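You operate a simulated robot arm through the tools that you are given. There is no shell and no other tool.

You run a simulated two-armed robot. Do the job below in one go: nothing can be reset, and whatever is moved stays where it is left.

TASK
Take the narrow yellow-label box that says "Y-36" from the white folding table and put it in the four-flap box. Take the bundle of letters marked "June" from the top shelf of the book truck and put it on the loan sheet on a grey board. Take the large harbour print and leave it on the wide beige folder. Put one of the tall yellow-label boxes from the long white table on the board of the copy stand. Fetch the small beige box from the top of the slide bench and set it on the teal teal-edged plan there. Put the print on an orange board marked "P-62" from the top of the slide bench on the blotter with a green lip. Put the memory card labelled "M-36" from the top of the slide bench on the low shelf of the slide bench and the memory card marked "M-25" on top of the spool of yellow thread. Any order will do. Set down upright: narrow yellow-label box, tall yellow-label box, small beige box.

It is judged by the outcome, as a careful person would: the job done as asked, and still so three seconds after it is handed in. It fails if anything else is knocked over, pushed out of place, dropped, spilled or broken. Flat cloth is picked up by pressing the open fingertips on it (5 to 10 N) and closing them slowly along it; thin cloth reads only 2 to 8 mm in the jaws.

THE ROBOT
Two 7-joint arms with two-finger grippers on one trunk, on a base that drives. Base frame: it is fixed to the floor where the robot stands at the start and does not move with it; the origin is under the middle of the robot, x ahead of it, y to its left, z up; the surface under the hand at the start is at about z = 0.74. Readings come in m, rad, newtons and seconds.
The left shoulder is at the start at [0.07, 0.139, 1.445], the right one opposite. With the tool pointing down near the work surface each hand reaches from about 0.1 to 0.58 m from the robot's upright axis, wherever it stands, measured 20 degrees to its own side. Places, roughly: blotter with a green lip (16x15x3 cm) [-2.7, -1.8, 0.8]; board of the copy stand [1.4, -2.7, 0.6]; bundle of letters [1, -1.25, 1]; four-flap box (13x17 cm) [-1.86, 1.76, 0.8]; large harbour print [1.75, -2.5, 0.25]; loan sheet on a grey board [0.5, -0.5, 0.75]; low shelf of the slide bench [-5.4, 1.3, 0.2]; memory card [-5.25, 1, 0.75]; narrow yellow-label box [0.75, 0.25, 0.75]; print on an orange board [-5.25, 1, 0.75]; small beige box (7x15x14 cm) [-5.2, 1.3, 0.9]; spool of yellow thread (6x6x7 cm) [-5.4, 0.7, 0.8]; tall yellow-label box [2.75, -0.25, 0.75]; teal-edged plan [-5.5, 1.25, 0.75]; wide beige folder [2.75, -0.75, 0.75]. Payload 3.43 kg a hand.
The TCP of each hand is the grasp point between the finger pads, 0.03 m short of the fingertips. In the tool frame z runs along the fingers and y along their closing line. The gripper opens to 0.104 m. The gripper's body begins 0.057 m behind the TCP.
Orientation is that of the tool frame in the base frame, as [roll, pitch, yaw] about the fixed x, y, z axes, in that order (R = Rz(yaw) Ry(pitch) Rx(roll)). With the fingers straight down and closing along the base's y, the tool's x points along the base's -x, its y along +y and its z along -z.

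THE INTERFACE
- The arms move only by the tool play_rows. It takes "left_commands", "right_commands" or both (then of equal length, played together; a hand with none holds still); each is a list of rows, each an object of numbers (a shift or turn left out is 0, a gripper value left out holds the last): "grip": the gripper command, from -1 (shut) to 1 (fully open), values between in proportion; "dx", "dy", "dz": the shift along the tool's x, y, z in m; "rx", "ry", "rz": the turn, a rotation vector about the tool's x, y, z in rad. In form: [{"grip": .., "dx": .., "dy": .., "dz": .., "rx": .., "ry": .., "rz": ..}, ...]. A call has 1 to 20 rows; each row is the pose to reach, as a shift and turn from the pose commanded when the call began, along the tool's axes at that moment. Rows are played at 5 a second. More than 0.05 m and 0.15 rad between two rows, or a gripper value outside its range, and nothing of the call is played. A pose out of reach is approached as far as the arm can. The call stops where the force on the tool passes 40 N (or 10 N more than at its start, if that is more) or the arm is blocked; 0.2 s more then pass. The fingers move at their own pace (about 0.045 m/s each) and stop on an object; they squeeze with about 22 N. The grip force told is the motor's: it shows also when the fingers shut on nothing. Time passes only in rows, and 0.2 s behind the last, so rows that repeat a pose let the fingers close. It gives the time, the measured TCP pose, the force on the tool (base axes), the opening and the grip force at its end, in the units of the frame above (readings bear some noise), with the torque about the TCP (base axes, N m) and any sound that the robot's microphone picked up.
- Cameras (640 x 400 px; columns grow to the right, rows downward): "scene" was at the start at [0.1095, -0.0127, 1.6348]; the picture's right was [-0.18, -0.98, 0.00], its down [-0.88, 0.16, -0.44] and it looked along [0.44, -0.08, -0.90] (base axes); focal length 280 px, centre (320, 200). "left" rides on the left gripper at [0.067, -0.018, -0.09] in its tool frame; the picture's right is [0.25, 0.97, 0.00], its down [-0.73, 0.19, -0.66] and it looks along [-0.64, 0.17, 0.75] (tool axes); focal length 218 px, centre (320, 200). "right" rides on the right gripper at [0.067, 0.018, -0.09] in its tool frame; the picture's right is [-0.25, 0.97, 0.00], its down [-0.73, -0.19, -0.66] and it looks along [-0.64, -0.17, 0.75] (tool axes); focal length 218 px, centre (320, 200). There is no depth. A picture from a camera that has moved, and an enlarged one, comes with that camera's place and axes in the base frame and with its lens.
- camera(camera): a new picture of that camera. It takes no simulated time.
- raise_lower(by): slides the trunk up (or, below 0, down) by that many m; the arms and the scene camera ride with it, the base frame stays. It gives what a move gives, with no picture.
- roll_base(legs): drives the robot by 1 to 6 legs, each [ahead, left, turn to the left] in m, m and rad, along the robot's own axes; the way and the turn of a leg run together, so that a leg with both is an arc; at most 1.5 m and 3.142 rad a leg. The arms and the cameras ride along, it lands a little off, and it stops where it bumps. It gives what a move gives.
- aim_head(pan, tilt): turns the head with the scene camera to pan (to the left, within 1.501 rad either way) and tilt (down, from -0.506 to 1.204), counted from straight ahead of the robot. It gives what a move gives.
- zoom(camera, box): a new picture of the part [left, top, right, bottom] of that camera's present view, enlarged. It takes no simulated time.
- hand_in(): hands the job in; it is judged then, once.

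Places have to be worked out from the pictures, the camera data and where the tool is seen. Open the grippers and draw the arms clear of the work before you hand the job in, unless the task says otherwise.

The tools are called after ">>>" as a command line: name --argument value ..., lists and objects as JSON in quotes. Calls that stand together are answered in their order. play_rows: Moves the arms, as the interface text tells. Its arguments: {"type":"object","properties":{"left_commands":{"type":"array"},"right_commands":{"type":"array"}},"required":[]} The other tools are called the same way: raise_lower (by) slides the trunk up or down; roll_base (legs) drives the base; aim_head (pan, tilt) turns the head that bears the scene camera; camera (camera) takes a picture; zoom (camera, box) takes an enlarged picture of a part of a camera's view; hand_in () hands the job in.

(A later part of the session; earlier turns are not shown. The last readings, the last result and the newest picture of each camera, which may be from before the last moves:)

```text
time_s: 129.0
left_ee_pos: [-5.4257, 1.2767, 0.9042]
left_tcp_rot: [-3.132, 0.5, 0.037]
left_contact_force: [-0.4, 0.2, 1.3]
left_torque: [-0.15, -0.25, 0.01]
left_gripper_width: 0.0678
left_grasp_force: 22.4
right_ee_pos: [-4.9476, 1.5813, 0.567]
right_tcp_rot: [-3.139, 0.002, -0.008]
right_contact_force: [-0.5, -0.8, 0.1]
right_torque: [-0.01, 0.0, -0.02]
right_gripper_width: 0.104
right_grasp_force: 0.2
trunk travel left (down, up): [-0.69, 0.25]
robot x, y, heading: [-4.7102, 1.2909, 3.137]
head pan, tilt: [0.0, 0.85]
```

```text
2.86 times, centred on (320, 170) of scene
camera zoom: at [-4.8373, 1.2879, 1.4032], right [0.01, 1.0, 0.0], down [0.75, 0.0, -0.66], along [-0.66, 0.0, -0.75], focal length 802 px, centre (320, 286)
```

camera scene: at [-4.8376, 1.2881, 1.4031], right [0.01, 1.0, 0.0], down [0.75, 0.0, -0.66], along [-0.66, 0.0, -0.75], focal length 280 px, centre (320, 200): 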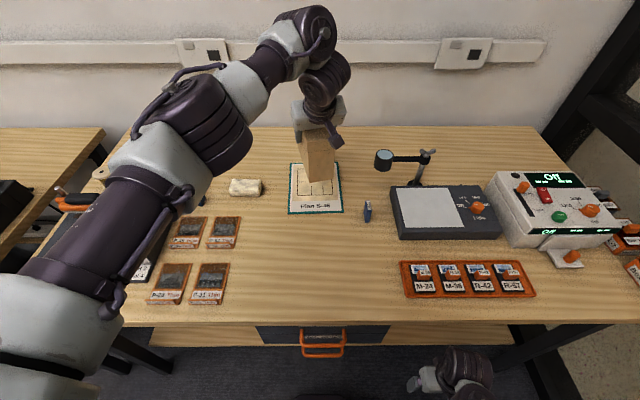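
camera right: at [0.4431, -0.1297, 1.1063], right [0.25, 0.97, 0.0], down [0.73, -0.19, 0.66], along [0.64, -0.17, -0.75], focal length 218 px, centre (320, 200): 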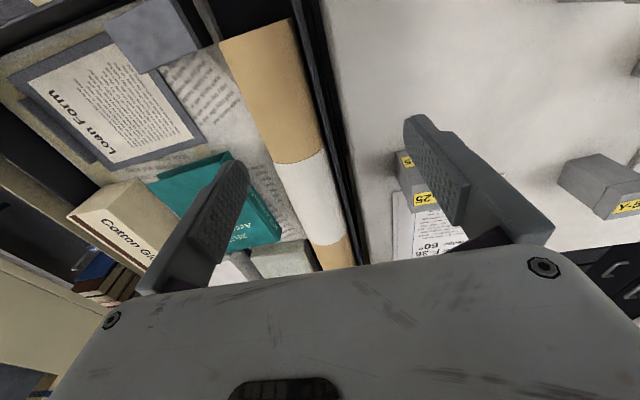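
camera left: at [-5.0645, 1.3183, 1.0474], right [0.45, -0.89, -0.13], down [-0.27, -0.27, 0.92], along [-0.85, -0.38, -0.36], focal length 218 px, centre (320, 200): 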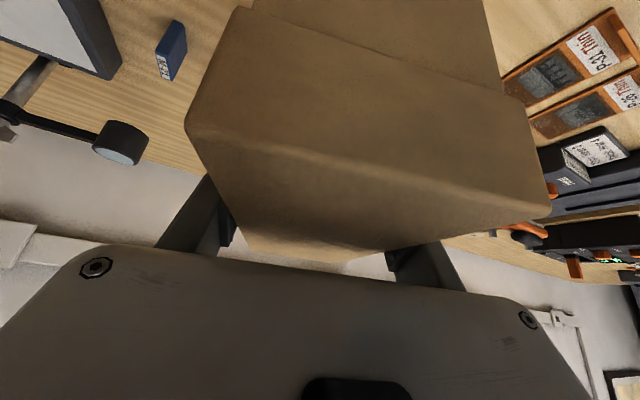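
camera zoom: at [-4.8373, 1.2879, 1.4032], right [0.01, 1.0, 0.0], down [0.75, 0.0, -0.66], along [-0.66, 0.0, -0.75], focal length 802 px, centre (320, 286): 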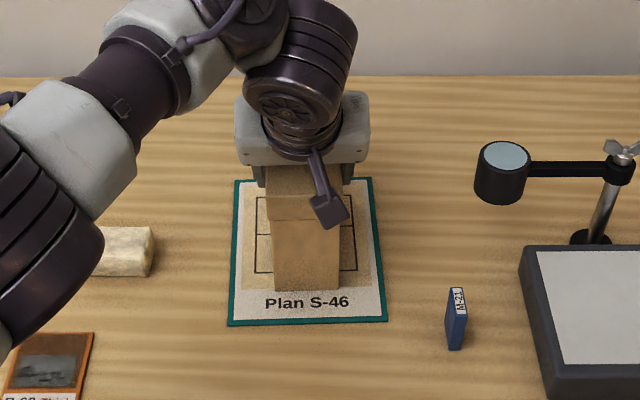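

Light contact with the plan. I lower 1 mm, open the jaws, and retreat along the tool axis.

>>> play_rows --left_commands '[{"grip": -1, "dx": 0.0006, "dz": 0.001}, {"grip": 0.0, "dx": 0.0006, "dz": 0.001}, {"grip": 0.6, "dx": 0.0006, "dz": 0.001}, {"grip": 0.85, "dx": 0.0006, "dz": 0.001}, {"grip": 0.85, "dx": 0.0006, "dz": 0.001}, {"grip": 0.85, "dz": -0.02}, {"grip": 0.85, "dz": -0.05}, {"grip": 0.85, "dz": -0.09}, {"grip": 0.85, "dz": -0.13}, {"grip": 0.85, "dz": -0.16}]'

>>> camera --camera "scene"

>>> camera --camera "left"

```text
time_s: 131.2
left_ee_pos: [-5.3467, 1.2787, 1.0449]
left_tcp_rot: [-3.14, 0.501, 0.026]
left_contact_force: [0.8, -0.1, 1.5]
left_torque: [-0.02, 0.01, 0.0]
left_gripper_width: 0.0962
left_grasp_force: 0.1
right_ee_pos: [-4.9481, 1.5805, 0.5671]
right_tcp_rot: [-3.141, 0.003, -0.006]
right_contact_force: [0.0, 0.1, 0.8]
right_torque: [-0.02, 0.03, 0.01]
right_gripper_width: 0.104
right_grasp_force: 0.1
trunk travel left (down, up): [-0.69, 0.25]
robot x, y, heading: [-4.7057, 1.2881, 3.14]
head pan, tilt: [0.0, 0.85]
```

```text
taken
camera scene: at [-4.8364, 1.2886, 1.4032], right [0.01, 1.0, 0.0], down [0.75, 0.0, -0.66], along [-0.66, 0.0, -0.75], focal length 280 px, centre (320, 200)
```

scene: 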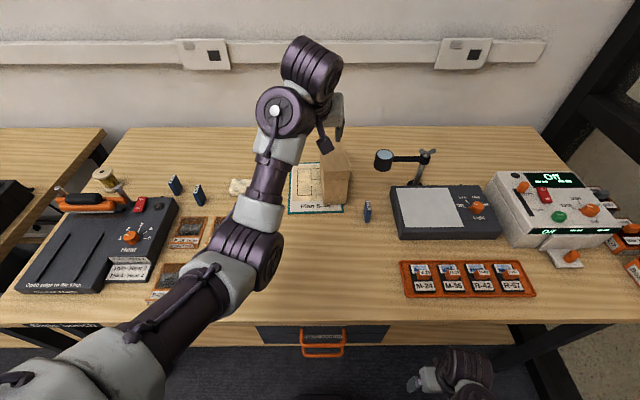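

```text
taken
camera left: at [-5.2461, 1.2984, 1.0916], right [0.25, -0.96, -0.12], down [-0.32, -0.2, 0.93], along [-0.92, -0.19, -0.36], focal length 218 px, centre (320, 200)
```

left: 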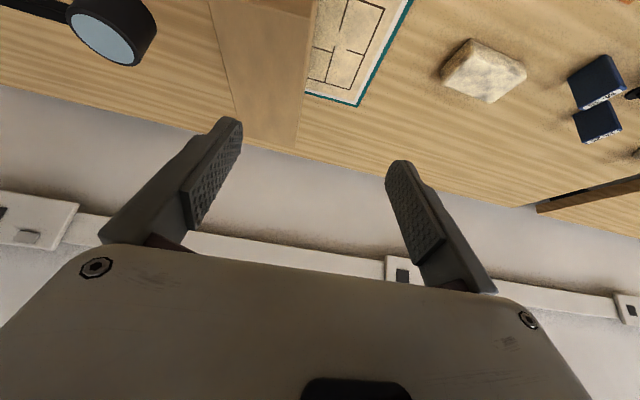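

The box seems to have shifted sideways on the plan during release; I zoom to see where it stands.

>>> zoom --camera "scene" --box '[260, 120, 400, 240]'

>>> zoom --camera "left" --box '[180, 0, 440, 180]'

```text
3.33 times, centred on (330, 180) of scene
camera zoom: at [-4.8364, 1.2886, 1.4032], right [0.01, 1.0, 0.0], down [0.75, 0.0, -0.66], along [-0.66, 0.0, -0.75], focal length 935 px, centre (287, 267)
```

zoom: 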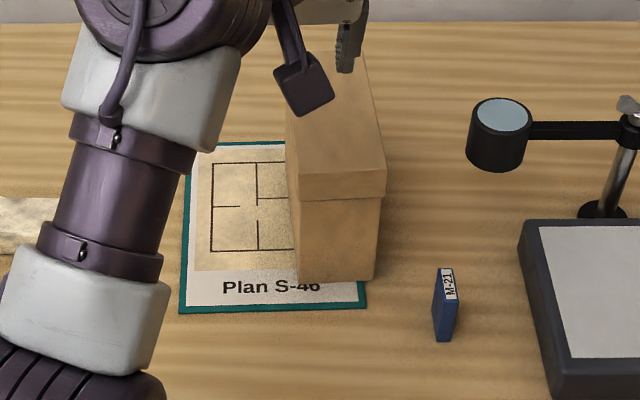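

```text
2.22 times, centred on (310, 90) of left
camera zoom: at [-5.2461, 1.2984, 1.0916], right [0.25, -0.96, -0.12], down [-0.32, -0.2, 0.93], along [-0.92, -0.19, -0.36], focal length 485 px, centre (342, 444)
```

zoom: 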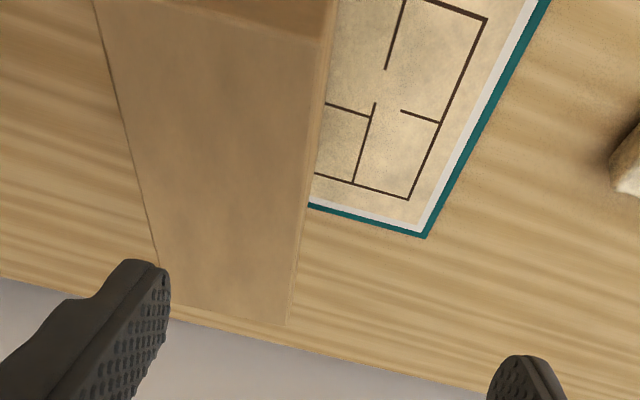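

The arm flipped its elbow near its inner limit while retreating and nudged the box about 5 cm toward +y, so it now overhangs the plan's edge slightly; it is still upright at ≈(-5.41, 1.328). I regrasp it to re-centre, keeping farther from the inner limit.

>>> play_rows --left_commands '[{"grip": 1, "dy": -0.017, "dz": 0.0}, {"grip": 1, "dy": -0.034, "dz": 0.0}, {"grip": 1, "dx": 0.005, "dy": -0.0509, "dz": 0.01}, {"grip": 1, "dx": 0.0152, "dy": -0.0509, "dz": 0.0368}, {"grip": 1, "dx": 0.0152, "dy": -0.0509, "dz": 0.0368}]'

>>> zoom --camera "left" --box '[180, 0, 440, 180]'

>>> camera --camera "scene"

```text
time_s: 132.4
left_ee_pos: [-5.3541, 1.3292, 1.0047]
left_tcp_rot: [-3.132, 0.499, 0.035]
left_contact_force: [0.3, 0.1, -0.5]
left_torque: [-0.04, 0.0, 0.0]
left_gripper_width: 0.1038
left_grasp_force: 0.2
right_ee_pos: [-4.9493, 1.5818, 0.5663]
right_tcp_rot: [3.14, 0.004, -0.006]
right_contact_force: [0.2, 0.0, -0.3]
right_torque: [0.0, 0.01, 0.0]
right_gripper_width: 0.1039
right_grasp_force: 0.1
trunk travel left (down, up): [-0.69, 0.25]
robot x, y, heading: [-4.7074, 1.2864, 3.139]
head pan, tilt: [0.0, 0.85]
```

```text
2.22 times, centred on (310, 90) of left
camera zoom: at [-5.2535, 1.3487, 1.0513], right [0.25, -0.96, -0.13], down [-0.32, -0.21, 0.92], along [-0.91, -0.19, -0.36], focal length 485 px, centre (342, 444)
```

zoom: 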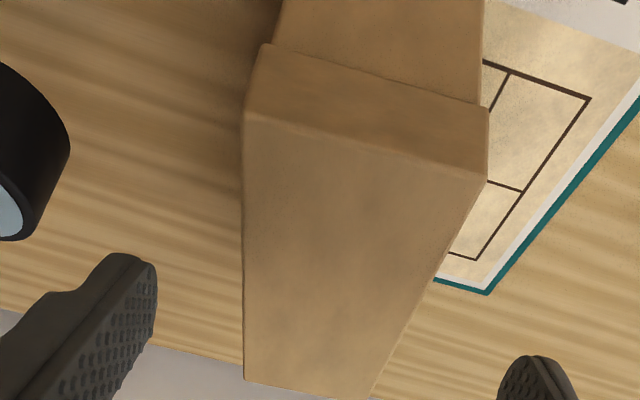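

```text
taken
camera scene: at [-4.8368, 1.2885, 1.4032], right [0.01, 1.0, 0.0], down [0.75, 0.0, -0.66], along [-0.66, 0.0, -0.75], focal length 280 px, centre (320, 200)
```

scene: 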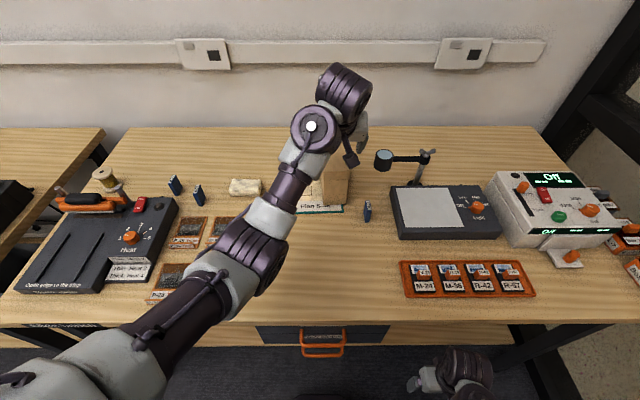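

Aligned. I advance along the tool axis and close on the box again.

>>> play_rows --left_commands '[{"grip": 1, "dx": -0.002, "dy": 0.001, "dz": 0.03}, {"grip": 1, "dx": -0.004, "dy": 0.001, "dz": 0.06}, {"grip": 1, "dx": -0.004, "dy": 0.001, "dz": 0.09}, {"grip": 1, "dx": -0.004, "dy": 0.001, "dz": 0.11}, {"grip": 1, "dx": -0.004, "dy": 0.001, "dz": 0.119}, {"grip": 1, "dx": -0.004, "dy": 0.001, "dz": 0.119}, {"grip": 0.3, "dx": -0.004, "dy": 0.001, "dz": 0.119}, {"grip": -0.3, "dx": -0.004, "dy": 0.001, "dz": 0.119}, {"grip": -1, "dx": -0.004, "dy": 0.001, "dz": 0.119}, {"grip": -1, "dx": -0.004, "dy": 0.001, "dz": 0.119}, {"grip": -1, "dx": -0.004, "dy": 0.001, "dz": 0.119}]'

>>> camera --camera "scene"

>>> zoom --camera "scene" --box '[260, 120, 400, 240]'

```text
time_s: 134.8
left_ee_pos: [-5.4156, 1.3276, 0.9023]
left_tcp_rot: [-3.133, 0.497, 0.034]
left_contact_force: [-0.2, -0.4, 0.3]
left_torque: [-0.06, 0.06, 0.01]
left_gripper_width: 0.0678
left_grasp_force: 22.3
right_ee_pos: [-4.9483, 1.5803, 0.5665]
right_tcp_rot: [-3.141, 0.003, -0.007]
right_contact_force: [0.9, 0.9, -0.2]
right_torque: [-0.01, 0.04, 0.04]
right_gripper_width: 0.104
right_grasp_force: 0.1
trunk travel left (down, up): [-0.69, 0.25]
robot x, y, heading: [-4.7078, 1.2912, 3.136]
head pan, tilt: [0.0, 0.85]
```

```text
taken
camera scene: at [-4.8373, 1.2881, 1.4031], right [0.01, 1.0, 0.0], down [0.75, 0.0, -0.66], along [-0.66, 0.0, -0.75], focal length 280 px, centre (320, 200)
```

scene: 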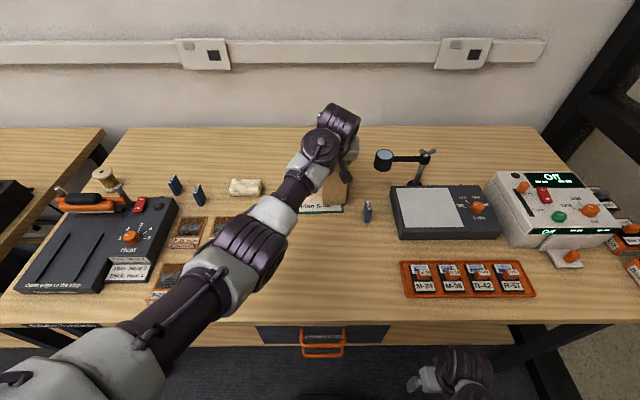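

```text
3.33 times, centred on (330, 180) of scene
camera zoom: at [-4.8373, 1.2881, 1.4031], right [0.01, 1.0, 0.0], down [0.75, 0.0, -0.66], along [-0.66, 0.0, -0.75], focal length 935 px, centre (287, 267)
```

zoom: 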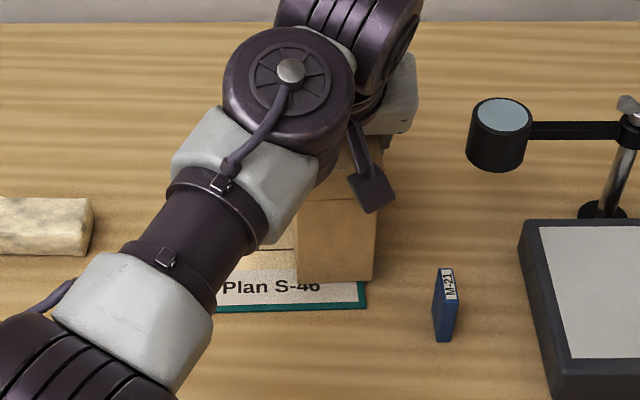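

Held again. I lift 12 mm, shift it 50 mm toward -y and 10 mm back to the plan centre, and set it down.

>>> play_rows --left_commands '[{"grip": -1, "dx": -0.0029, "dz": -0.0053}, {"grip": -1, "dx": -0.0057, "dz": -0.0105}, {"grip": -1, "dx": -0.0091, "dy": 0.017, "dz": -0.0089}, {"grip": -1, "dx": -0.0125, "dy": 0.034, "dz": -0.0073}, {"grip": -1, "dx": -0.016, "dy": 0.05, "dz": -0.0057}, {"grip": -1, "dx": -0.016, "dy": 0.05, "dz": -0.0057}, {"grip": -1, "dx": -0.0131, "dy": 0.05, "dz": -0.0004}, {"grip": -1, "dx": -0.0113, "dy": 0.05, "dz": 0.003}, {"grip": -1, "dx": -0.0113, "dy": 0.05, "dz": 0.003}]'

>>> zoom --camera "scene" --box '[260, 120, 400, 240]'

```text
time_s: 136.8
left_ee_pos: [-5.4252, 1.276, 0.9035]
left_tcp_rot: [-3.132, 0.497, 0.036]
left_contact_force: [0.6, 0.2, -2.7]
left_torque: [0.0, -0.01, -0.03]
left_gripper_width: 0.068
left_grasp_force: 21.7
right_ee_pos: [-4.948, 1.5807, 0.5657]
right_tcp_rot: [-3.141, 0.003, -0.008]
right_contact_force: [-1.0, 0.2, -1.0]
right_torque: [-0.01, 0.0, 0.03]
right_gripper_width: 0.104
right_grasp_force: 0.1
trunk travel left (down, up): [-0.69, 0.25]
robot x, y, heading: [-4.7081, 1.2874, 3.136]
head pan, tilt: [0.0, 0.85]
```

```text
3.33 times, centred on (330, 180) of scene
camera zoom: at [-4.8378, 1.2881, 1.4031], right [0.01, 1.0, 0.0], down [0.75, 0.0, -0.66], along [-0.66, 0.0, -0.75], focal length 935 px, centre (287, 267)
```

zoom: 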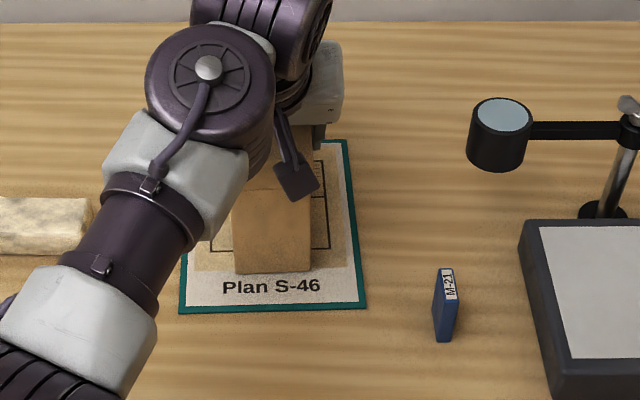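

Box hovers ~1–2 mm over the plan centre. I lower 2 mm, open the jaws, and then use the trunk to lift the hand straight up without any arm reconfiguration.

>>> play_rows --left_commands '[{"grip": -1, "dx": 0.0007, "dz": 0.0013}, {"grip": -1, "dx": 0.001, "dz": 0.0018}, {"grip": -0.2, "dx": 0.001, "dz": 0.0018}, {"grip": 0.5, "dx": 0.001, "dz": 0.0018}, {"grip": 0.85, "dx": 0.001, "dz": 0.0018}, {"grip": 0.85, "dx": 0.001, "dz": 0.0018}]'

>>> zoom --camera "scene" --box '[260, 120, 400, 240]'

>>> raise_lower --by 0.15

>>> zoom --camera "scene" --box '[260, 140, 400, 260]'

```text
time_s: 138.2
left_ee_pos: [-5.4263, 1.2766, 0.9025]
left_tcp_rot: [-3.133, 0.497, 0.034]
left_contact_force: [0.9, 0.7, 0.1]
left_torque: [0.0, -0.02, -0.01]
left_gripper_width: 0.0963
left_grasp_force: 0.1
right_ee_pos: [-4.9479, 1.5813, 0.5654]
right_tcp_rot: [-3.141, 0.001, -0.008]
right_contact_force: [-0.9, -0.9, -0.7]
right_torque: [-0.02, -0.03, 0.03]
right_gripper_width: 0.1042
right_grasp_force: 0.0
trunk travel left (down, up): [-0.69, 0.25]
robot x, y, heading: [-4.7064, 1.2904, 3.133]
head pan, tilt: [0.0, 0.85]
```

```text
3.33 times, centred on (330, 180) of scene
camera zoom: at [-4.8372, 1.288, 1.4031], right [0.01, 1.0, 0.0], down [0.75, 0.0, -0.66], along [-0.66, 0.0, -0.75], focal length 935 px, centre (287, 267)
```

zoom: 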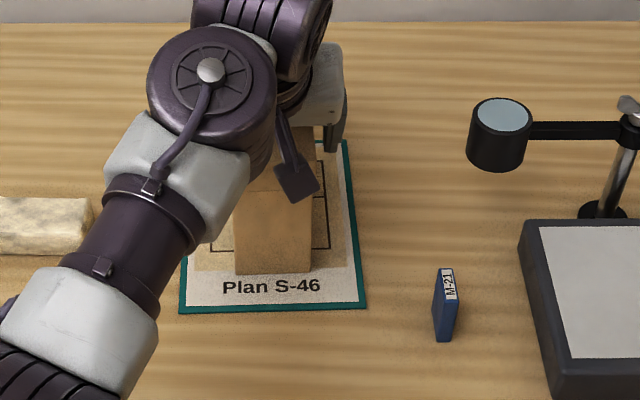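

```text
time_s: 139.9
left_ee_pos: [-5.4252, 1.2763, 1.0527]
left_tcp_rot: [-3.132, 0.497, 0.036]
left_contact_force: [0.1, 0.7, 0.2]
left_torque: [0.02, 0.0, -0.02]
left_gripper_width: 0.096
left_grasp_force: 0.1
right_ee_pos: [-4.9478, 1.5804, 0.7148]
right_tcp_rot: [-3.14, 0.002, -0.008]
right_contact_force: [0.6, 0.7, -0.4]
right_torque: [-0.03, 0.01, -0.01]
right_gripper_width: 0.1039
right_grasp_force: 0.0
trunk travel left (down, up): [-0.84, 0.1]
robot x, y, heading: [-4.7123, 1.2881, 3.139]
head pan, tilt: [0.0, 0.85]
```

```text
3.33 times, centred on (330, 200) of scene
camera zoom: at [-4.8375, 1.2881, 1.5531], right [0.01, 1.0, 0.0], down [0.75, 0.0, -0.66], along [-0.66, 0.0, -0.75], focal length 935 px, centre (287, 200)
```

zoom: 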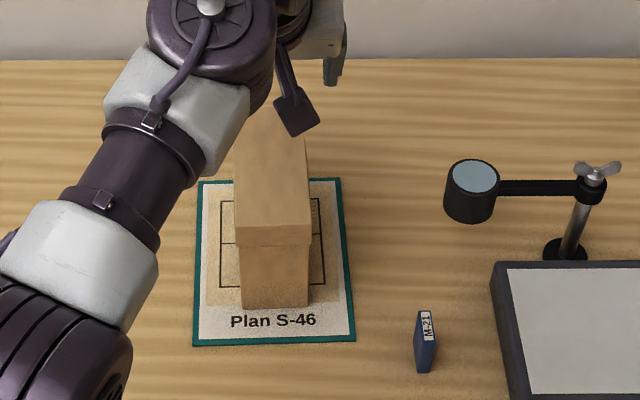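

The beige box now stands centred on the plan. I back off 0.25 m and strafe left 0.4 m to face the memory cards and spool.

>>> roll_base --legs '[[-0.25, 0, 0], [0, 0.4, 0]]'

>>> aim_head --pan 0.0 --tilt 0.75

>>> camera --camera "scene"

>>> camera --camera "left"

```text
time_s: 143.9
left_ee_pos: [-5.1801, 0.8767, 1.0524]
left_tcp_rot: [-3.132, 0.499, 0.034]
left_contact_force: [-0.9, 0.5, 0.9]
left_torque: [-0.01, -0.01, -0.03]
left_gripper_width: 0.0962
left_grasp_force: 0.2
right_ee_pos: [-4.7031, 1.1805, 0.7162]
right_tcp_rot: [3.141, 0.003, -0.009]
right_contact_force: [0.0, 0.0, 0.9]
right_torque: [0.02, 0.0, 0.01]
right_gripper_width: 0.104
right_grasp_force: 0.2
trunk travel left (down, up): [-0.84, 0.1]
robot x, y, heading: [-4.4605, 0.8908, 3.134]
head pan, tilt: [0.0, 0.85]
```

```text
time_s: 144.5
left_ee_pos: [-5.1801, 0.8752, 1.0525]
left_tcp_rot: [-3.131, 0.495, 0.034]
left_contact_force: [0.1, -0.3, 0.1]
left_torque: [0.0, -0.02, 0.0]
left_gripper_width: 0.0961
left_grasp_force: 0.2
right_ee_pos: [-4.703, 1.1792, 0.7157]
right_tcp_rot: [-3.142, 0.003, -0.009]
right_contact_force: [-0.5, 0.7, 0.5]
right_torque: [-0.03, -0.01, 0.02]
right_gripper_width: 0.1042
right_grasp_force: 0.1
trunk travel left (down, up): [-0.84, 0.1]
robot x, y, heading: [-4.4638, 0.8814, 3.13]
head pan, tilt: [0.0, 0.75]
```

```text
taken
camera scene: at [-4.5969, 0.8859, 1.5611], right [0.01, 1.0, 0.0], down [0.68, -0.01, -0.73], along [-0.73, 0.01, -0.68], focal length 280 px, centre (320, 200)
```

scene: 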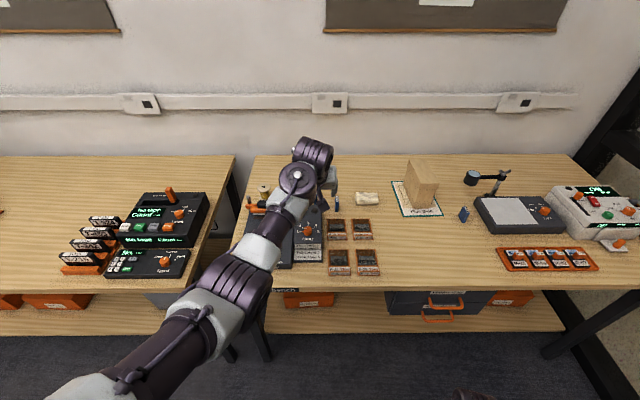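

```text
taken
camera left: at [-5.0795, 0.8956, 1.0993], right [0.25, -0.96, -0.13], down [-0.32, -0.21, 0.92], along [-0.91, -0.19, -0.36], focal length 218 px, centre (320, 200)
```

left: 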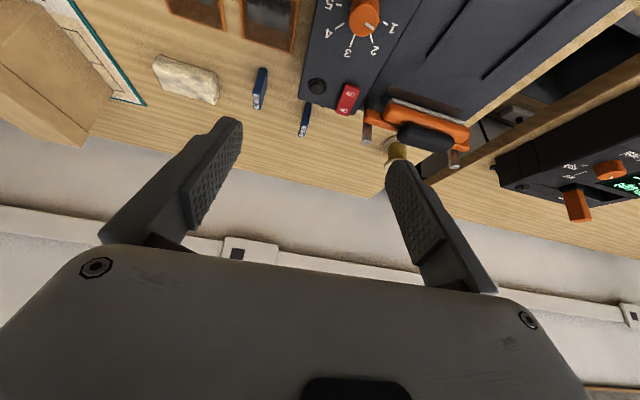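

Wrist view shows M-36, M-25 and the spool. I zoom for accurate location.

>>> zoom --camera "left" --box '[220, 40, 340, 150]'

>>> zoom --camera "left" --box '[340, 80, 500, 200]'

>>> zoom --camera "scene" --box '[240, 170, 400, 290]'

```text
3.64 times, centred on (280, 95) of left
camera zoom: at [-5.0795, 0.8956, 1.0993], right [0.25, -0.96, -0.13], down [-0.32, -0.21, 0.92], along [-0.91, -0.19, -0.36], focal length 794 px, centre (466, 582)
```

zoom: 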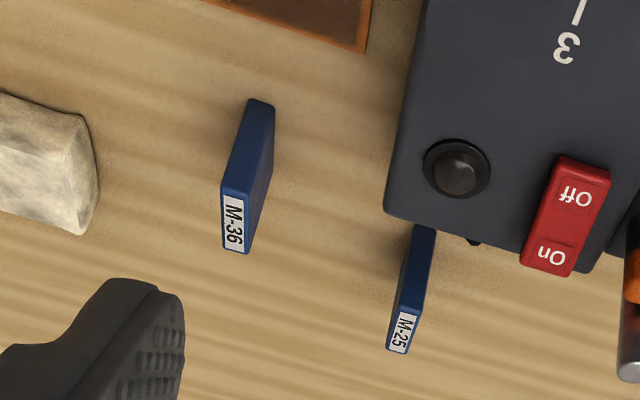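

```text
3.33 times, centred on (420, 140) of left
camera zoom: at [-5.0795, 0.8956, 1.0993], right [0.25, -0.96, -0.13], down [-0.32, -0.21, 0.92], along [-0.91, -0.19, -0.36], focal length 728 px, centre (-13, 400)
```

zoom: 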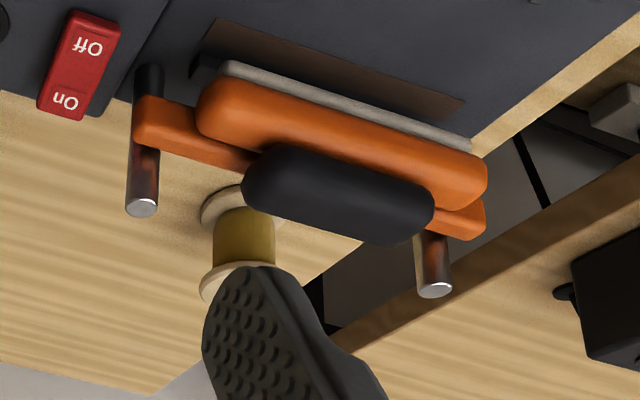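

```text
3.33 times, centred on (320, 230) of scene
camera zoom: at [-4.5969, 0.8859, 1.5611], right [0.01, 1.0, 0.0], down [0.68, -0.01, -0.73], along [-0.73, 0.01, -0.68], focal length 935 px, centre (320, 100)
```

zoom: 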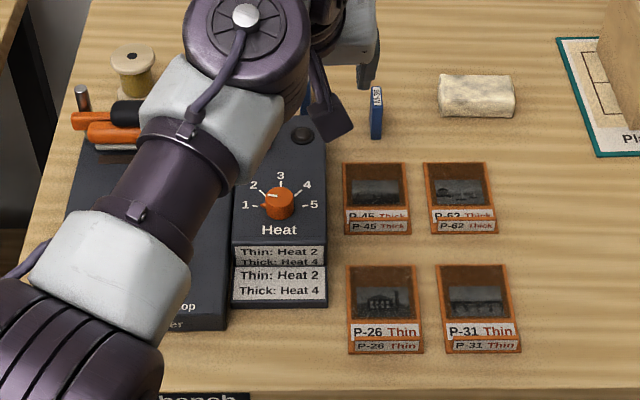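

Measured: M-25 centre ≈(-5.407, 0.8715) top z 0.851, M-36 ≈(-5.3645, 0.953), spool top centre ≈(-5.41, 0.683, 0.87). I drive ahead 0.26 m (and 0.06 right) with the hand high, then reduce the tool pitch to 0.25.

>>> roll_base --legs '[[0.26, -0.06, 0]]'

>>> play_rows --left_commands '[{"grip": 0.85, "ry": 0.08}, {"grip": 0.6, "ry": 0.16}, {"grip": 0.3, "ry": 0.247}, {"grip": 0.0, "ry": 0.247}]'

>>> camera --camera "left"

>>> camera --camera "scene"

```text
time_s: 146.4
left_ee_pos: [-5.4415, 0.9328, 1.0538]
left_tcp_rot: [-3.132, 0.499, 0.037]
left_contact_force: [0.6, -0.3, -0.1]
left_torque: [0.03, -0.02, 0.02]
left_gripper_width: 0.0964
left_grasp_force: 0.1
right_ee_pos: [-4.966, 1.2392, 0.717]
right_tcp_rot: [-3.141, 0.003, -0.003]
right_contact_force: [-0.2, -0.4, -0.3]
right_torque: [0.02, -0.02, 0.01]
right_gripper_width: 0.104
right_grasp_force: 0.1
trunk travel left (down, up): [-0.84, 0.1]
robot x, y, heading: [-4.7247, 0.9511, 3.135]
head pan, tilt: [0.0, 0.75]
```

```text
time_s: 147.4
left_ee_pos: [-5.441, 0.9343, 1.053]
left_tcp_rot: [-3.134, 0.253, 0.035]
left_contact_force: [0.3, 0.1, -0.1]
left_torque: [0.02, 0.0, 0.02]
left_gripper_width: 0.052
left_grasp_force: 0.0
right_ee_pos: [-4.9665, 1.2391, 0.7164]
right_tcp_rot: [-3.141, 0.002, -0.003]
right_contact_force: [1.0, -0.2, 0.2]
right_torque: [0.04, -0.02, -0.01]
right_gripper_width: 0.1043
right_grasp_force: 0.0
trunk travel left (down, up): [-0.84, 0.1]
robot x, y, heading: [-4.7247, 0.9473, 3.135]
head pan, tilt: [0.0, 0.75]
```

```text
taken
camera left: at [-5.3557, 0.9529, 1.1228], right [0.28, -0.96, -0.07], down [-0.54, -0.22, 0.82], along [-0.8, -0.19, -0.57], focal length 218 px, centre (320, 200)
```

left: 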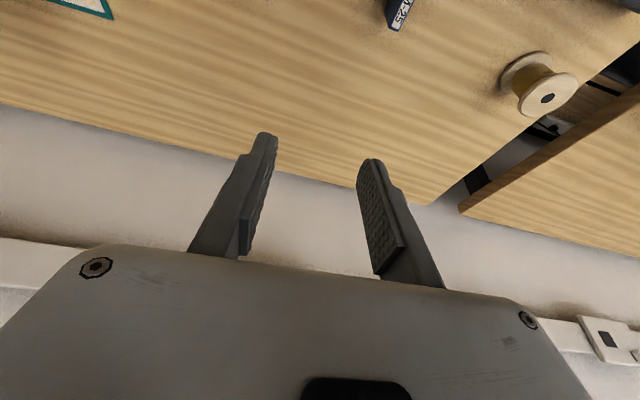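

```text
taken
camera scene: at [-4.8586, 0.9463, 1.5612], right [0.0, 1.0, 0.0], down [0.68, 0.0, -0.73], along [-0.73, 0.0, -0.68], focal length 280 px, centre (320, 200)
```

scene: 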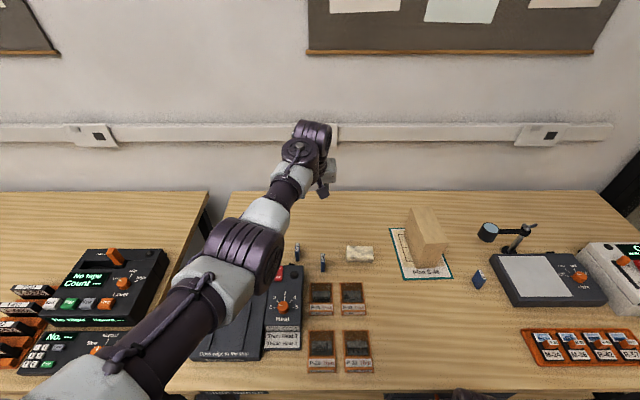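

I move over M-25 at hover height (z≈0.95) and verify from the wrist camera.

>>> play_rows --left_commands '[{"grip": 0.0, "dx": 0.016, "dy": 0.021, "dz": 0.02}, {"grip": 0.0, "dx": 0.032, "dy": 0.042, "dz": 0.045}, {"grip": 0.0, "dx": 0.048, "dy": 0.064, "dz": 0.07}, {"grip": 0.0, "dx": 0.0566, "dy": 0.064, "dz": 0.0918}, {"grip": 0.0, "dx": 0.0566, "dy": 0.064, "dz": 0.0918}]'

>>> camera --camera "left"

>>> zoom --camera "scene" --box '[240, 180, 400, 300]'

```text
time_s: 148.6
left_ee_pos: [-5.4085, 0.8729, 0.949]
left_tcp_rot: [-3.131, 0.252, 0.037]
left_contact_force: [-0.4, -0.4, 0.2]
left_torque: [0.05, 0.02, 0.03]
left_gripper_width: 0.052
left_grasp_force: 0.2
right_ee_pos: [-4.9664, 1.2384, 0.7149]
right_tcp_rot: [-3.141, 0.001, -0.006]
right_contact_force: [-0.1, 1.0, -0.1]
right_torque: [0.0, 0.01, -0.03]
right_gripper_width: 0.1039
right_grasp_force: 0.2
trunk travel left (down, up): [-0.84, 0.1]
robot x, y, heading: [-4.723, 0.9462, 3.142]
head pan, tilt: [0.0, 0.75]
```

```text
taken
camera left: at [-5.3223, 0.8918, 1.0179], right [0.28, -0.96, -0.07], down [-0.54, -0.22, 0.82], along [-0.8, -0.19, -0.57], focal length 218 px, centre (320, 200)
```

left: 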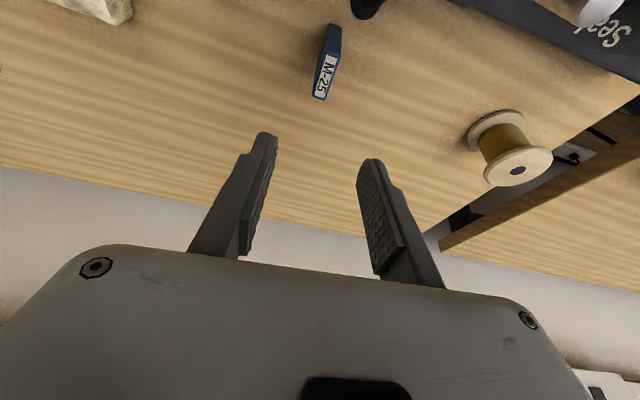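

```text
3.33 times, centred on (320, 240) of scene
camera zoom: at [-4.8591, 0.9466, 1.5612], right [0.0, 1.0, 0.0], down [0.68, 0.0, -0.73], along [-0.73, 0.0, -0.68], focal length 935 px, centre (320, 67)
```

zoom: 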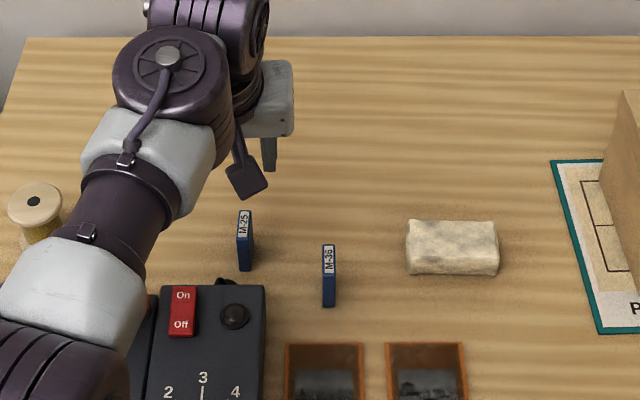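

>>> zoom --camera "left" --box '[270, 0, 390, 120]'

```text
3.33 times, centred on (330, 60) of left
camera zoom: at [-5.3223, 0.8918, 1.0179], right [0.28, -0.96, -0.07], down [-0.54, -0.22, 0.82], along [-0.8, -0.19, -0.57], focal length 728 px, centre (287, 667)
```

zoom: 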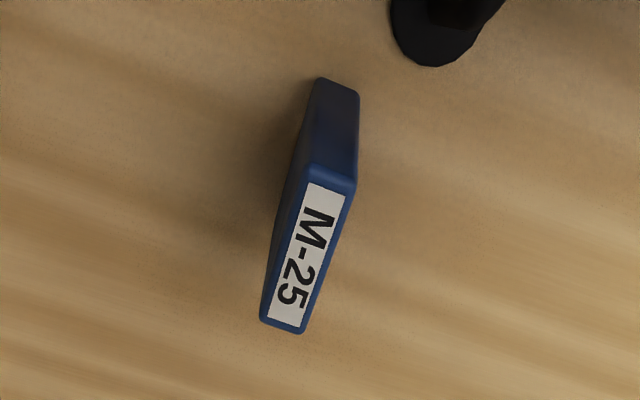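

M-25 refined: centre (-5.402, 0.875). I descend vertically to TCP z≈0.842 and close gently.

>>> play_rows --left_commands '[{"grip": -0.2, "dx": 0.0064, "dy": -0.0016, "dz": -0.001}, {"grip": -0.2, "dx": 0.0139, "dy": -0.0016, "dz": 0.028}, {"grip": -0.2, "dx": 0.0214, "dy": -0.0016, "dz": 0.057}, {"grip": -0.2, "dx": 0.0276, "dy": -0.0016, "dz": 0.081}, {"grip": -0.2, "dx": 0.0331, "dy": -0.0016, "dz": 0.102}, {"grip": -0.2, "dx": 0.0331, "dy": -0.0016, "dz": 0.102}]'

>>> camera --camera "left"

>>> zoom --camera "scene" --box '[240, 180, 400, 300]'

```text
time_s: 150.0
left_ee_pos: [-5.4024, 0.8743, 0.8429]
left_tcp_rot: [-3.133, 0.253, 0.037]
left_contact_force: [0.2, 0.5, 0.9]
left_torque: [0.02, -0.01, 0.02]
left_gripper_width: 0.0417
left_grasp_force: 0.1
right_ee_pos: [-4.9677, 1.2382, 0.7166]
right_tcp_rot: [3.139, 0.0, -0.002]
right_contact_force: [0.5, -1.4, -0.5]
right_torque: [0.02, 0.0, -0.02]
right_gripper_width: 0.1041
right_grasp_force: 0.2
trunk travel left (down, up): [-0.84, 0.1]
robot x, y, heading: [-4.7249, 0.9483, 3.139]
head pan, tilt: [0.0, 0.75]
```

```text
taken
camera left: at [-5.3164, 0.8939, 0.9117], right [0.28, -0.96, -0.07], down [-0.54, -0.22, 0.82], along [-0.8, -0.19, -0.57], focal length 218 px, centre (320, 200)
```

left: 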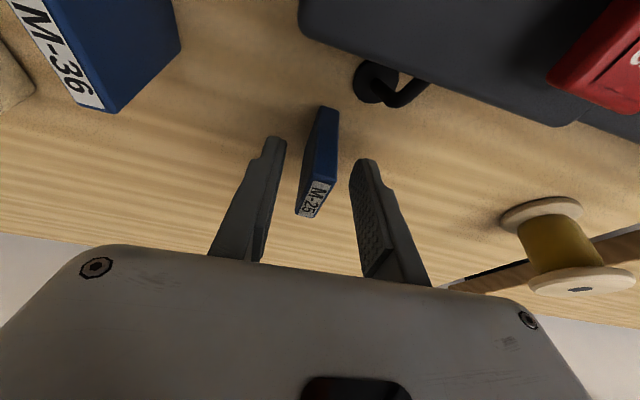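

```text
3.33 times, centred on (320, 240) of scene
camera zoom: at [-4.8591, 0.9464, 1.5612], right [0.0, 1.0, 0.0], down [0.68, 0.0, -0.73], along [-0.73, 0.0, -0.68], focal length 935 px, centre (320, 67)
```

zoom: 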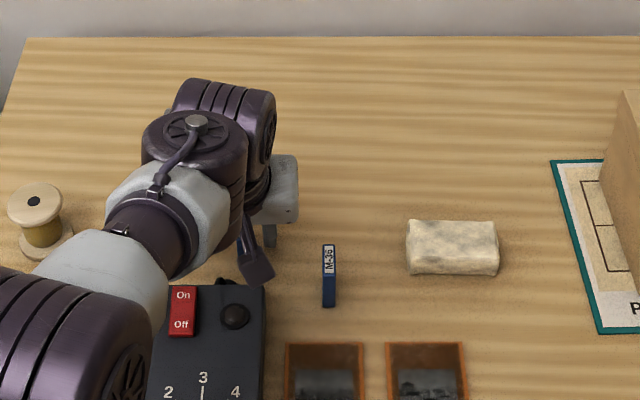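

M-25 is centred between the fingers, clear of the sealer. Closing gently, then lifting with the trunk.

>>> play_rows --left_commands '[{"grip": -0.5}, {"grip": -0.7}, {"grip": -0.9}, {"grip": -1}, {"grip": -1}, {"grip": -1}]'

>>> raise_lower --by 0.1

>>> camera --camera "left"

>>> camera --camera "scene"

```text
time_s: 151.4
left_ee_pos: [-5.4024, 0.8732, 0.8412]
left_tcp_rot: [-3.132, 0.251, 0.036]
left_contact_force: [0.6, -0.3, -0.3]
left_torque: [-0.01, -0.02, 0.01]
left_gripper_width: 0.0107
left_grasp_force: 21.5
right_ee_pos: [-4.9661, 1.2393, 0.7141]
right_tcp_rot: [3.141, 0.001, -0.003]
right_contact_force: [-0.6, -0.6, 0.2]
right_torque: [0.0, 0.01, 0.0]
right_gripper_width: 0.1039
right_grasp_force: 0.1
trunk travel left (down, up): [-0.84, 0.1]
robot x, y, heading: [-4.7197, 0.948, 3.141]
head pan, tilt: [0.0, 0.75]
```

```text
time_s: 152.8
left_ee_pos: [-5.4025, 0.8752, 0.9411]
left_tcp_rot: [-3.134, 0.252, 0.037]
left_contact_force: [-0.4, 0.1, -0.8]
left_torque: [0.01, 0.03, 0.01]
left_gripper_width: 0.0108
left_grasp_force: 22.1
right_ee_pos: [-4.9665, 1.2391, 0.8158]
right_tcp_rot: [-3.141, 0.003, -0.003]
right_contact_force: [0.0, 0.2, 0.1]
right_torque: [0.0, -0.04, -0.03]
right_gripper_width: 0.1039
right_grasp_force: 0.0
trunk travel left (down, up): [-0.94, 0.0]
robot x, y, heading: [-4.7252, 0.9451, 3.139]
head pan, tilt: [0.0, 0.75]
```

```text
taken
camera left: at [-5.3166, 0.894, 1.0114], right [0.28, -0.96, -0.07], down [-0.54, -0.22, 0.82], along [-0.8, -0.19, -0.57], focal length 218 px, centre (320, 200)
```

left: 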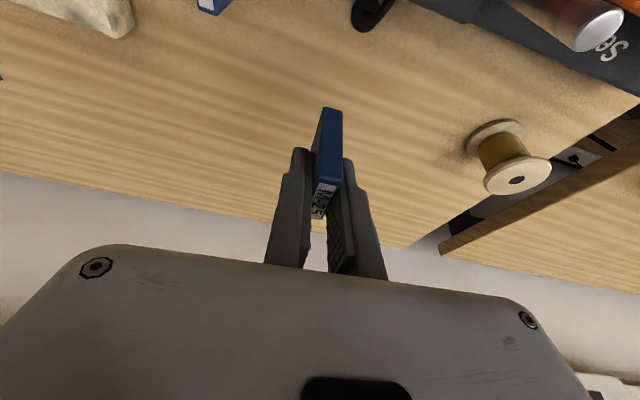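

```text
taken
camera scene: at [-4.8596, 0.9465, 1.6611], right [0.0, 1.0, 0.0], down [0.68, 0.0, -0.73], along [-0.73, 0.0, -0.68], focal length 280 px, centre (320, 200)
```

scene: 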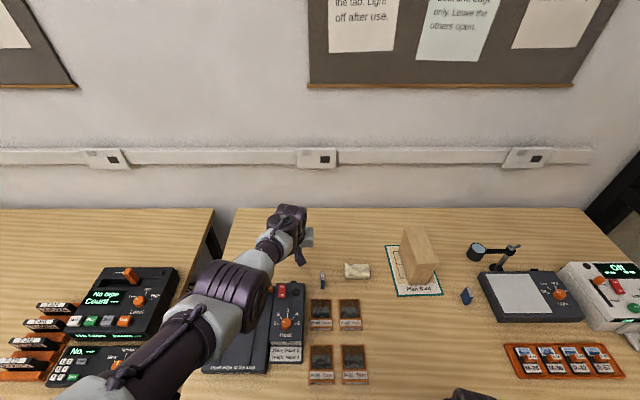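

M-25 is held (0.0107 m). I zoom on the spool from the wrist to refine its top centre.

>>> zoom --camera "left" --box '[440, 100, 580, 210]'

>>> zoom --camera "scene" --box '[200, 220, 320, 320]'

```text
3.64 times, centred on (510, 155) of left
camera zoom: at [-5.3166, 0.894, 1.0114], right [0.28, -0.96, -0.07], down [-0.54, -0.22, 0.82], along [-0.8, -0.19, -0.57], focal length 794 px, centre (-371, 364)
```

zoom: 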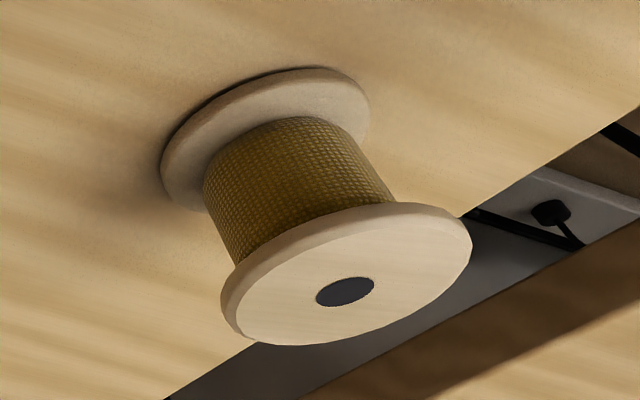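

```text
4.00 times, centred on (260, 270) of scene
camera zoom: at [-4.8596, 0.9465, 1.6611], right [0.0, 1.0, 0.0], down [0.68, 0.0, -0.73], along [-0.73, 0.0, -0.68], focal length 1122 px, centre (560, -80)
```

zoom: 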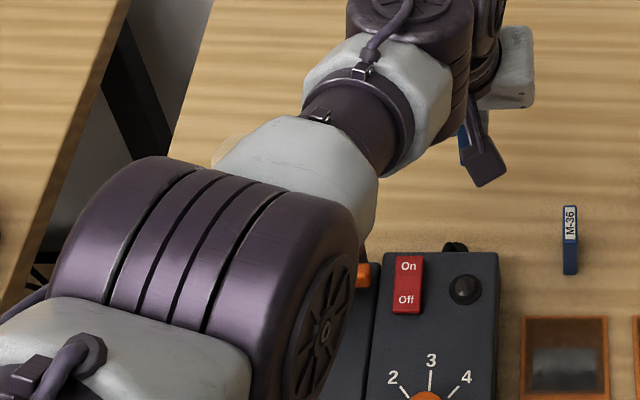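

Spool top centre ≈(-5.418, 0.679), z≈0.867. I pull the right hand back slightly (it is near the bench edge), then strafe left 0.13 m so the spool is in line with the left shoulder.

>>> play_rows --right_commands '[{"grip": 1, "dx": 0.02}, {"grip": 1, "dx": 0.04}, {"grip": 1, "dx": 0.05}]'

>>> roll_base --legs '[[0, 0.13, 0]]'

>>> camera --camera "left"

>>> camera --camera "scene"

```text
time_s: 153.6
left_ee_pos: [-5.4027, 0.8758, 0.9417]
left_tcp_rot: [-3.133, 0.253, 0.035]
left_contact_force: [0.3, 0.4, -0.7]
left_torque: [-0.04, 0.0, 0.02]
left_gripper_width: 0.0106
left_grasp_force: 22.4
right_ee_pos: [-4.9168, 1.2392, 0.815]
right_tcp_rot: [-3.14, 0.002, -0.003]
right_contact_force: [-1.2, 0.4, -0.6]
right_torque: [-0.01, -0.06, 0.0]
right_gripper_width: 0.1041
right_grasp_force: 0.0
trunk travel left (down, up): [-0.94, 0.0]
robot x, y, heading: [-4.7253, 0.9458, 3.144]
head pan, tilt: [0.0, 0.75]
```

```text
time_s: 154.9
left_ee_pos: [-5.4035, 0.7438, 0.942]
left_tcp_rot: [-3.134, 0.251, 0.04]
left_contact_force: [-0.1, -0.4, -1.0]
left_torque: [-0.03, -0.03, 0.03]
left_gripper_width: 0.0111
left_grasp_force: 22.1
right_ee_pos: [-4.9185, 1.1085, 0.8154]
right_tcp_rot: [3.14, 0.0, 0.001]
right_contact_force: [0.8, 0.3, -1.1]
right_torque: [-0.01, 0.03, -0.02]
right_gripper_width: 0.104
right_grasp_force: 0.1
trunk travel left (down, up): [-0.94, 0.0]
robot x, y, heading: [-4.7254, 0.818, -3.138]
head pan, tilt: [0.0, 0.75]
```

```text
taken
camera left: at [-5.3165, 0.7638, 1.0118], right [0.28, -0.96, -0.07], down [-0.54, -0.22, 0.82], along [-0.8, -0.19, -0.57], focal length 218 px, centre (320, 200)
```

left: 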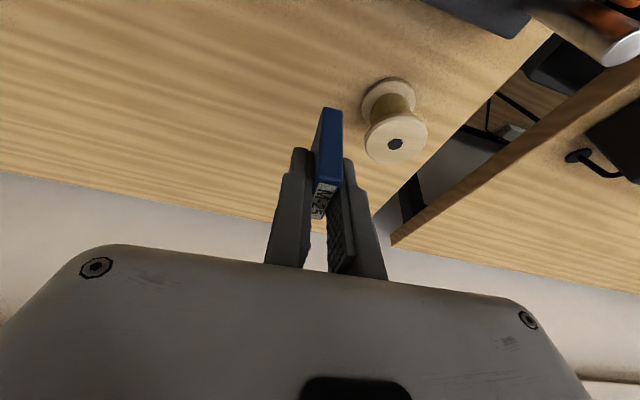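

```text
taken
camera scene: at [-4.8596, 0.8186, 1.6611], right [0.0, 1.0, 0.0], down [0.68, 0.0, -0.73], along [-0.73, 0.0, -0.68], focal length 280 px, centre (320, 200)
```

scene: 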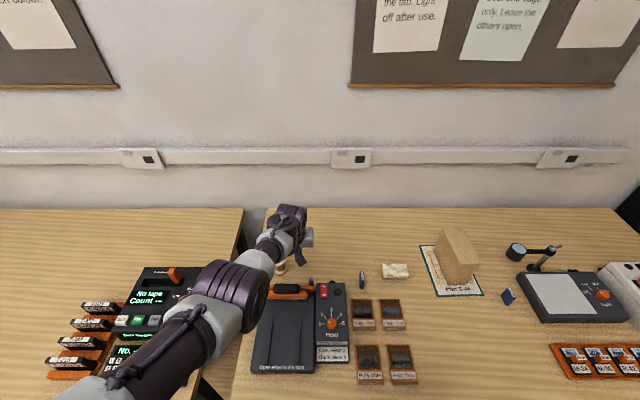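

Spool centre confirmed at (-5.419, 0.678). I shift the card over it, staying at the same height.

>>> play_rows --left_commands '[{"grip": -1, "dx": -0.006, "dy": 0.022, "dz": 0.0015}, {"grip": -1, "dx": -0.012, "dy": 0.044, "dz": 0.003}, {"grip": -1, "dx": -0.0175, "dy": 0.0651, "dz": 0.0045}, {"grip": -1, "dx": -0.0175, "dy": 0.0651, "dz": 0.0045}]'

>>> zoom --camera "left" --box '[240, 40, 420, 220]'

>>> zoom --camera "scene" --box '[220, 200, 360, 300]'

```text
time_s: 155.9
left_ee_pos: [-5.419, 0.6774, 0.9402]
left_tcp_rot: [-3.133, 0.253, 0.038]
left_contact_force: [1.0, -0.6, -0.8]
left_torque: [0.03, -0.01, -0.01]
left_gripper_width: 0.0108
left_grasp_force: 21.6
right_ee_pos: [-4.9195, 1.1078, 0.8155]
right_tcp_rot: [-3.14, 0.003, -0.001]
right_contact_force: [-0.4, 0.2, -0.2]
right_torque: [-0.02, -0.01, 0.0]
right_gripper_width: 0.1038
right_grasp_force: 0.1
trunk travel left (down, up): [-0.94, 0.0]
robot x, y, heading: [-4.7199, 0.8171, -3.141]
head pan, tilt: [0.0, 0.75]
```

```text
2.22 times, centred on (330, 130) of left
camera zoom: at [-5.3317, 0.6968, 1.0109], right [0.28, -0.96, -0.07], down [-0.54, -0.22, 0.82], along [-0.8, -0.19, -0.57], focal length 485 px, centre (298, 356)
```

zoom: 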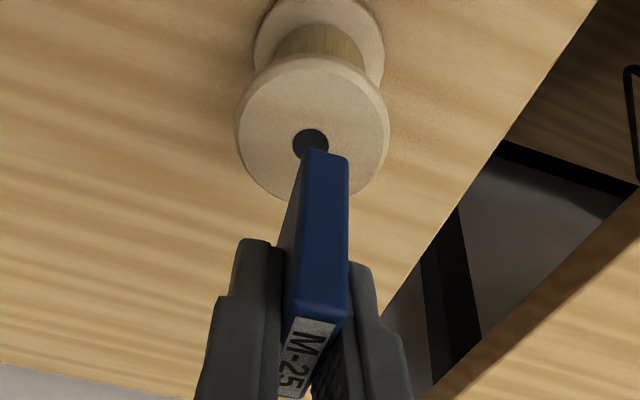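

```text
4.00 times, centred on (290, 250) of scene
camera zoom: at [-4.8595, 0.8165, 1.6611], right [0.0, 1.0, 0.0], down [0.68, 0.0, -0.73], along [-0.73, 0.0, -0.68], focal length 1122 px, centre (440, 0)
```

zoom: 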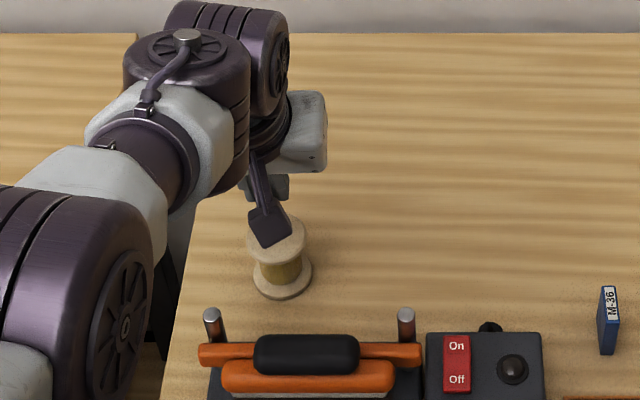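

The card is right over the spool's hub. I lower in small steps until contact.

>>> play_rows --left_commands '[{"grip": -1, "dx": 0.0025, "dz": 0.0097}, {"grip": -1, "dx": 0.0045, "dz": 0.0174}, {"grip": -1, "dx": 0.006, "dz": 0.0232}, {"grip": -1, "dx": 0.006, "dz": 0.0232}]'

>>> zoom --camera "left" --box '[240, 40, 420, 220]'

>>> zoom --camera "scene" --box '[250, 220, 320, 280]'

```text
time_s: 156.9
left_ee_pos: [-5.4083, 0.6764, 0.9235]
left_tcp_rot: [-3.132, 0.251, 0.038]
left_contact_force: [-0.8, -0.6, 0.1]
left_torque: [0.02, -0.02, 0.0]
left_gripper_width: 0.0106
left_grasp_force: 21.7
left hand out of reach, approached as far as the arm can: row 1, 2, 3, 4
right_ee_pos: [-4.9185, 1.1079, 0.8143]
right_tcp_rot: [-3.141, 0.002, 0.0]
right_contact_force: [0.3, -0.5, -0.5]
right_torque: [0.0, -0.01, -0.01]
right_gripper_width: 0.104
right_grasp_force: 0.0
trunk travel left (down, up): [-0.94, 0.0]
robot x, y, heading: [-4.725, 0.8161, -3.14]
head pan, tilt: [0.0, 0.75]
```

```text
2.22 times, centred on (330, 130) of left
camera zoom: at [-5.3216, 0.6964, 0.9951], right [0.28, -0.96, -0.07], down [-0.54, -0.22, 0.82], along [-0.8, -0.19, -0.57], focal length 485 px, centre (298, 356)
```

zoom: 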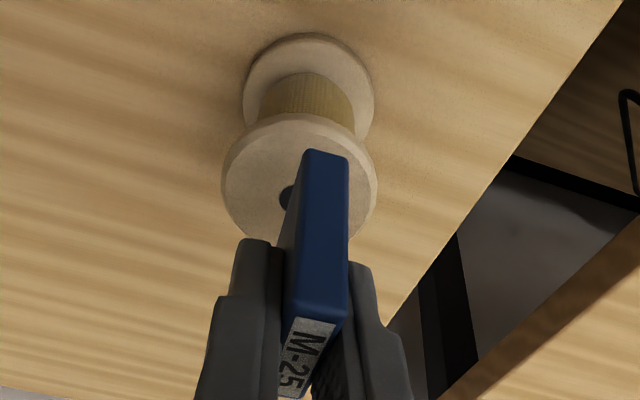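

```text
6.67 times, centred on (285, 250) of scene
camera zoom: at [-4.8596, 0.8154, 1.6611], right [0.0, 1.0, 0.0], down [0.68, 0.0, -0.73], along [-0.73, 0.0, -0.68], focal length 1870 px, centre (553, -133)
```

zoom: 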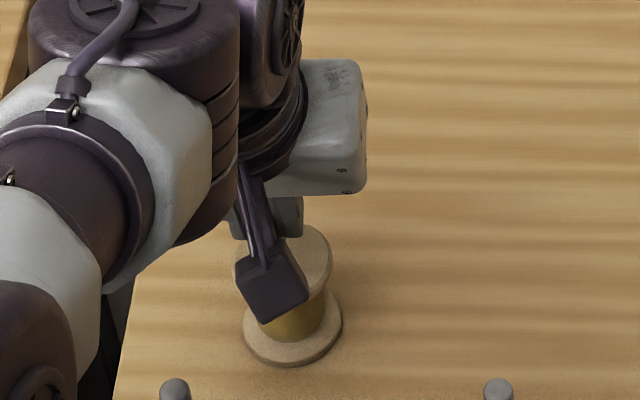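

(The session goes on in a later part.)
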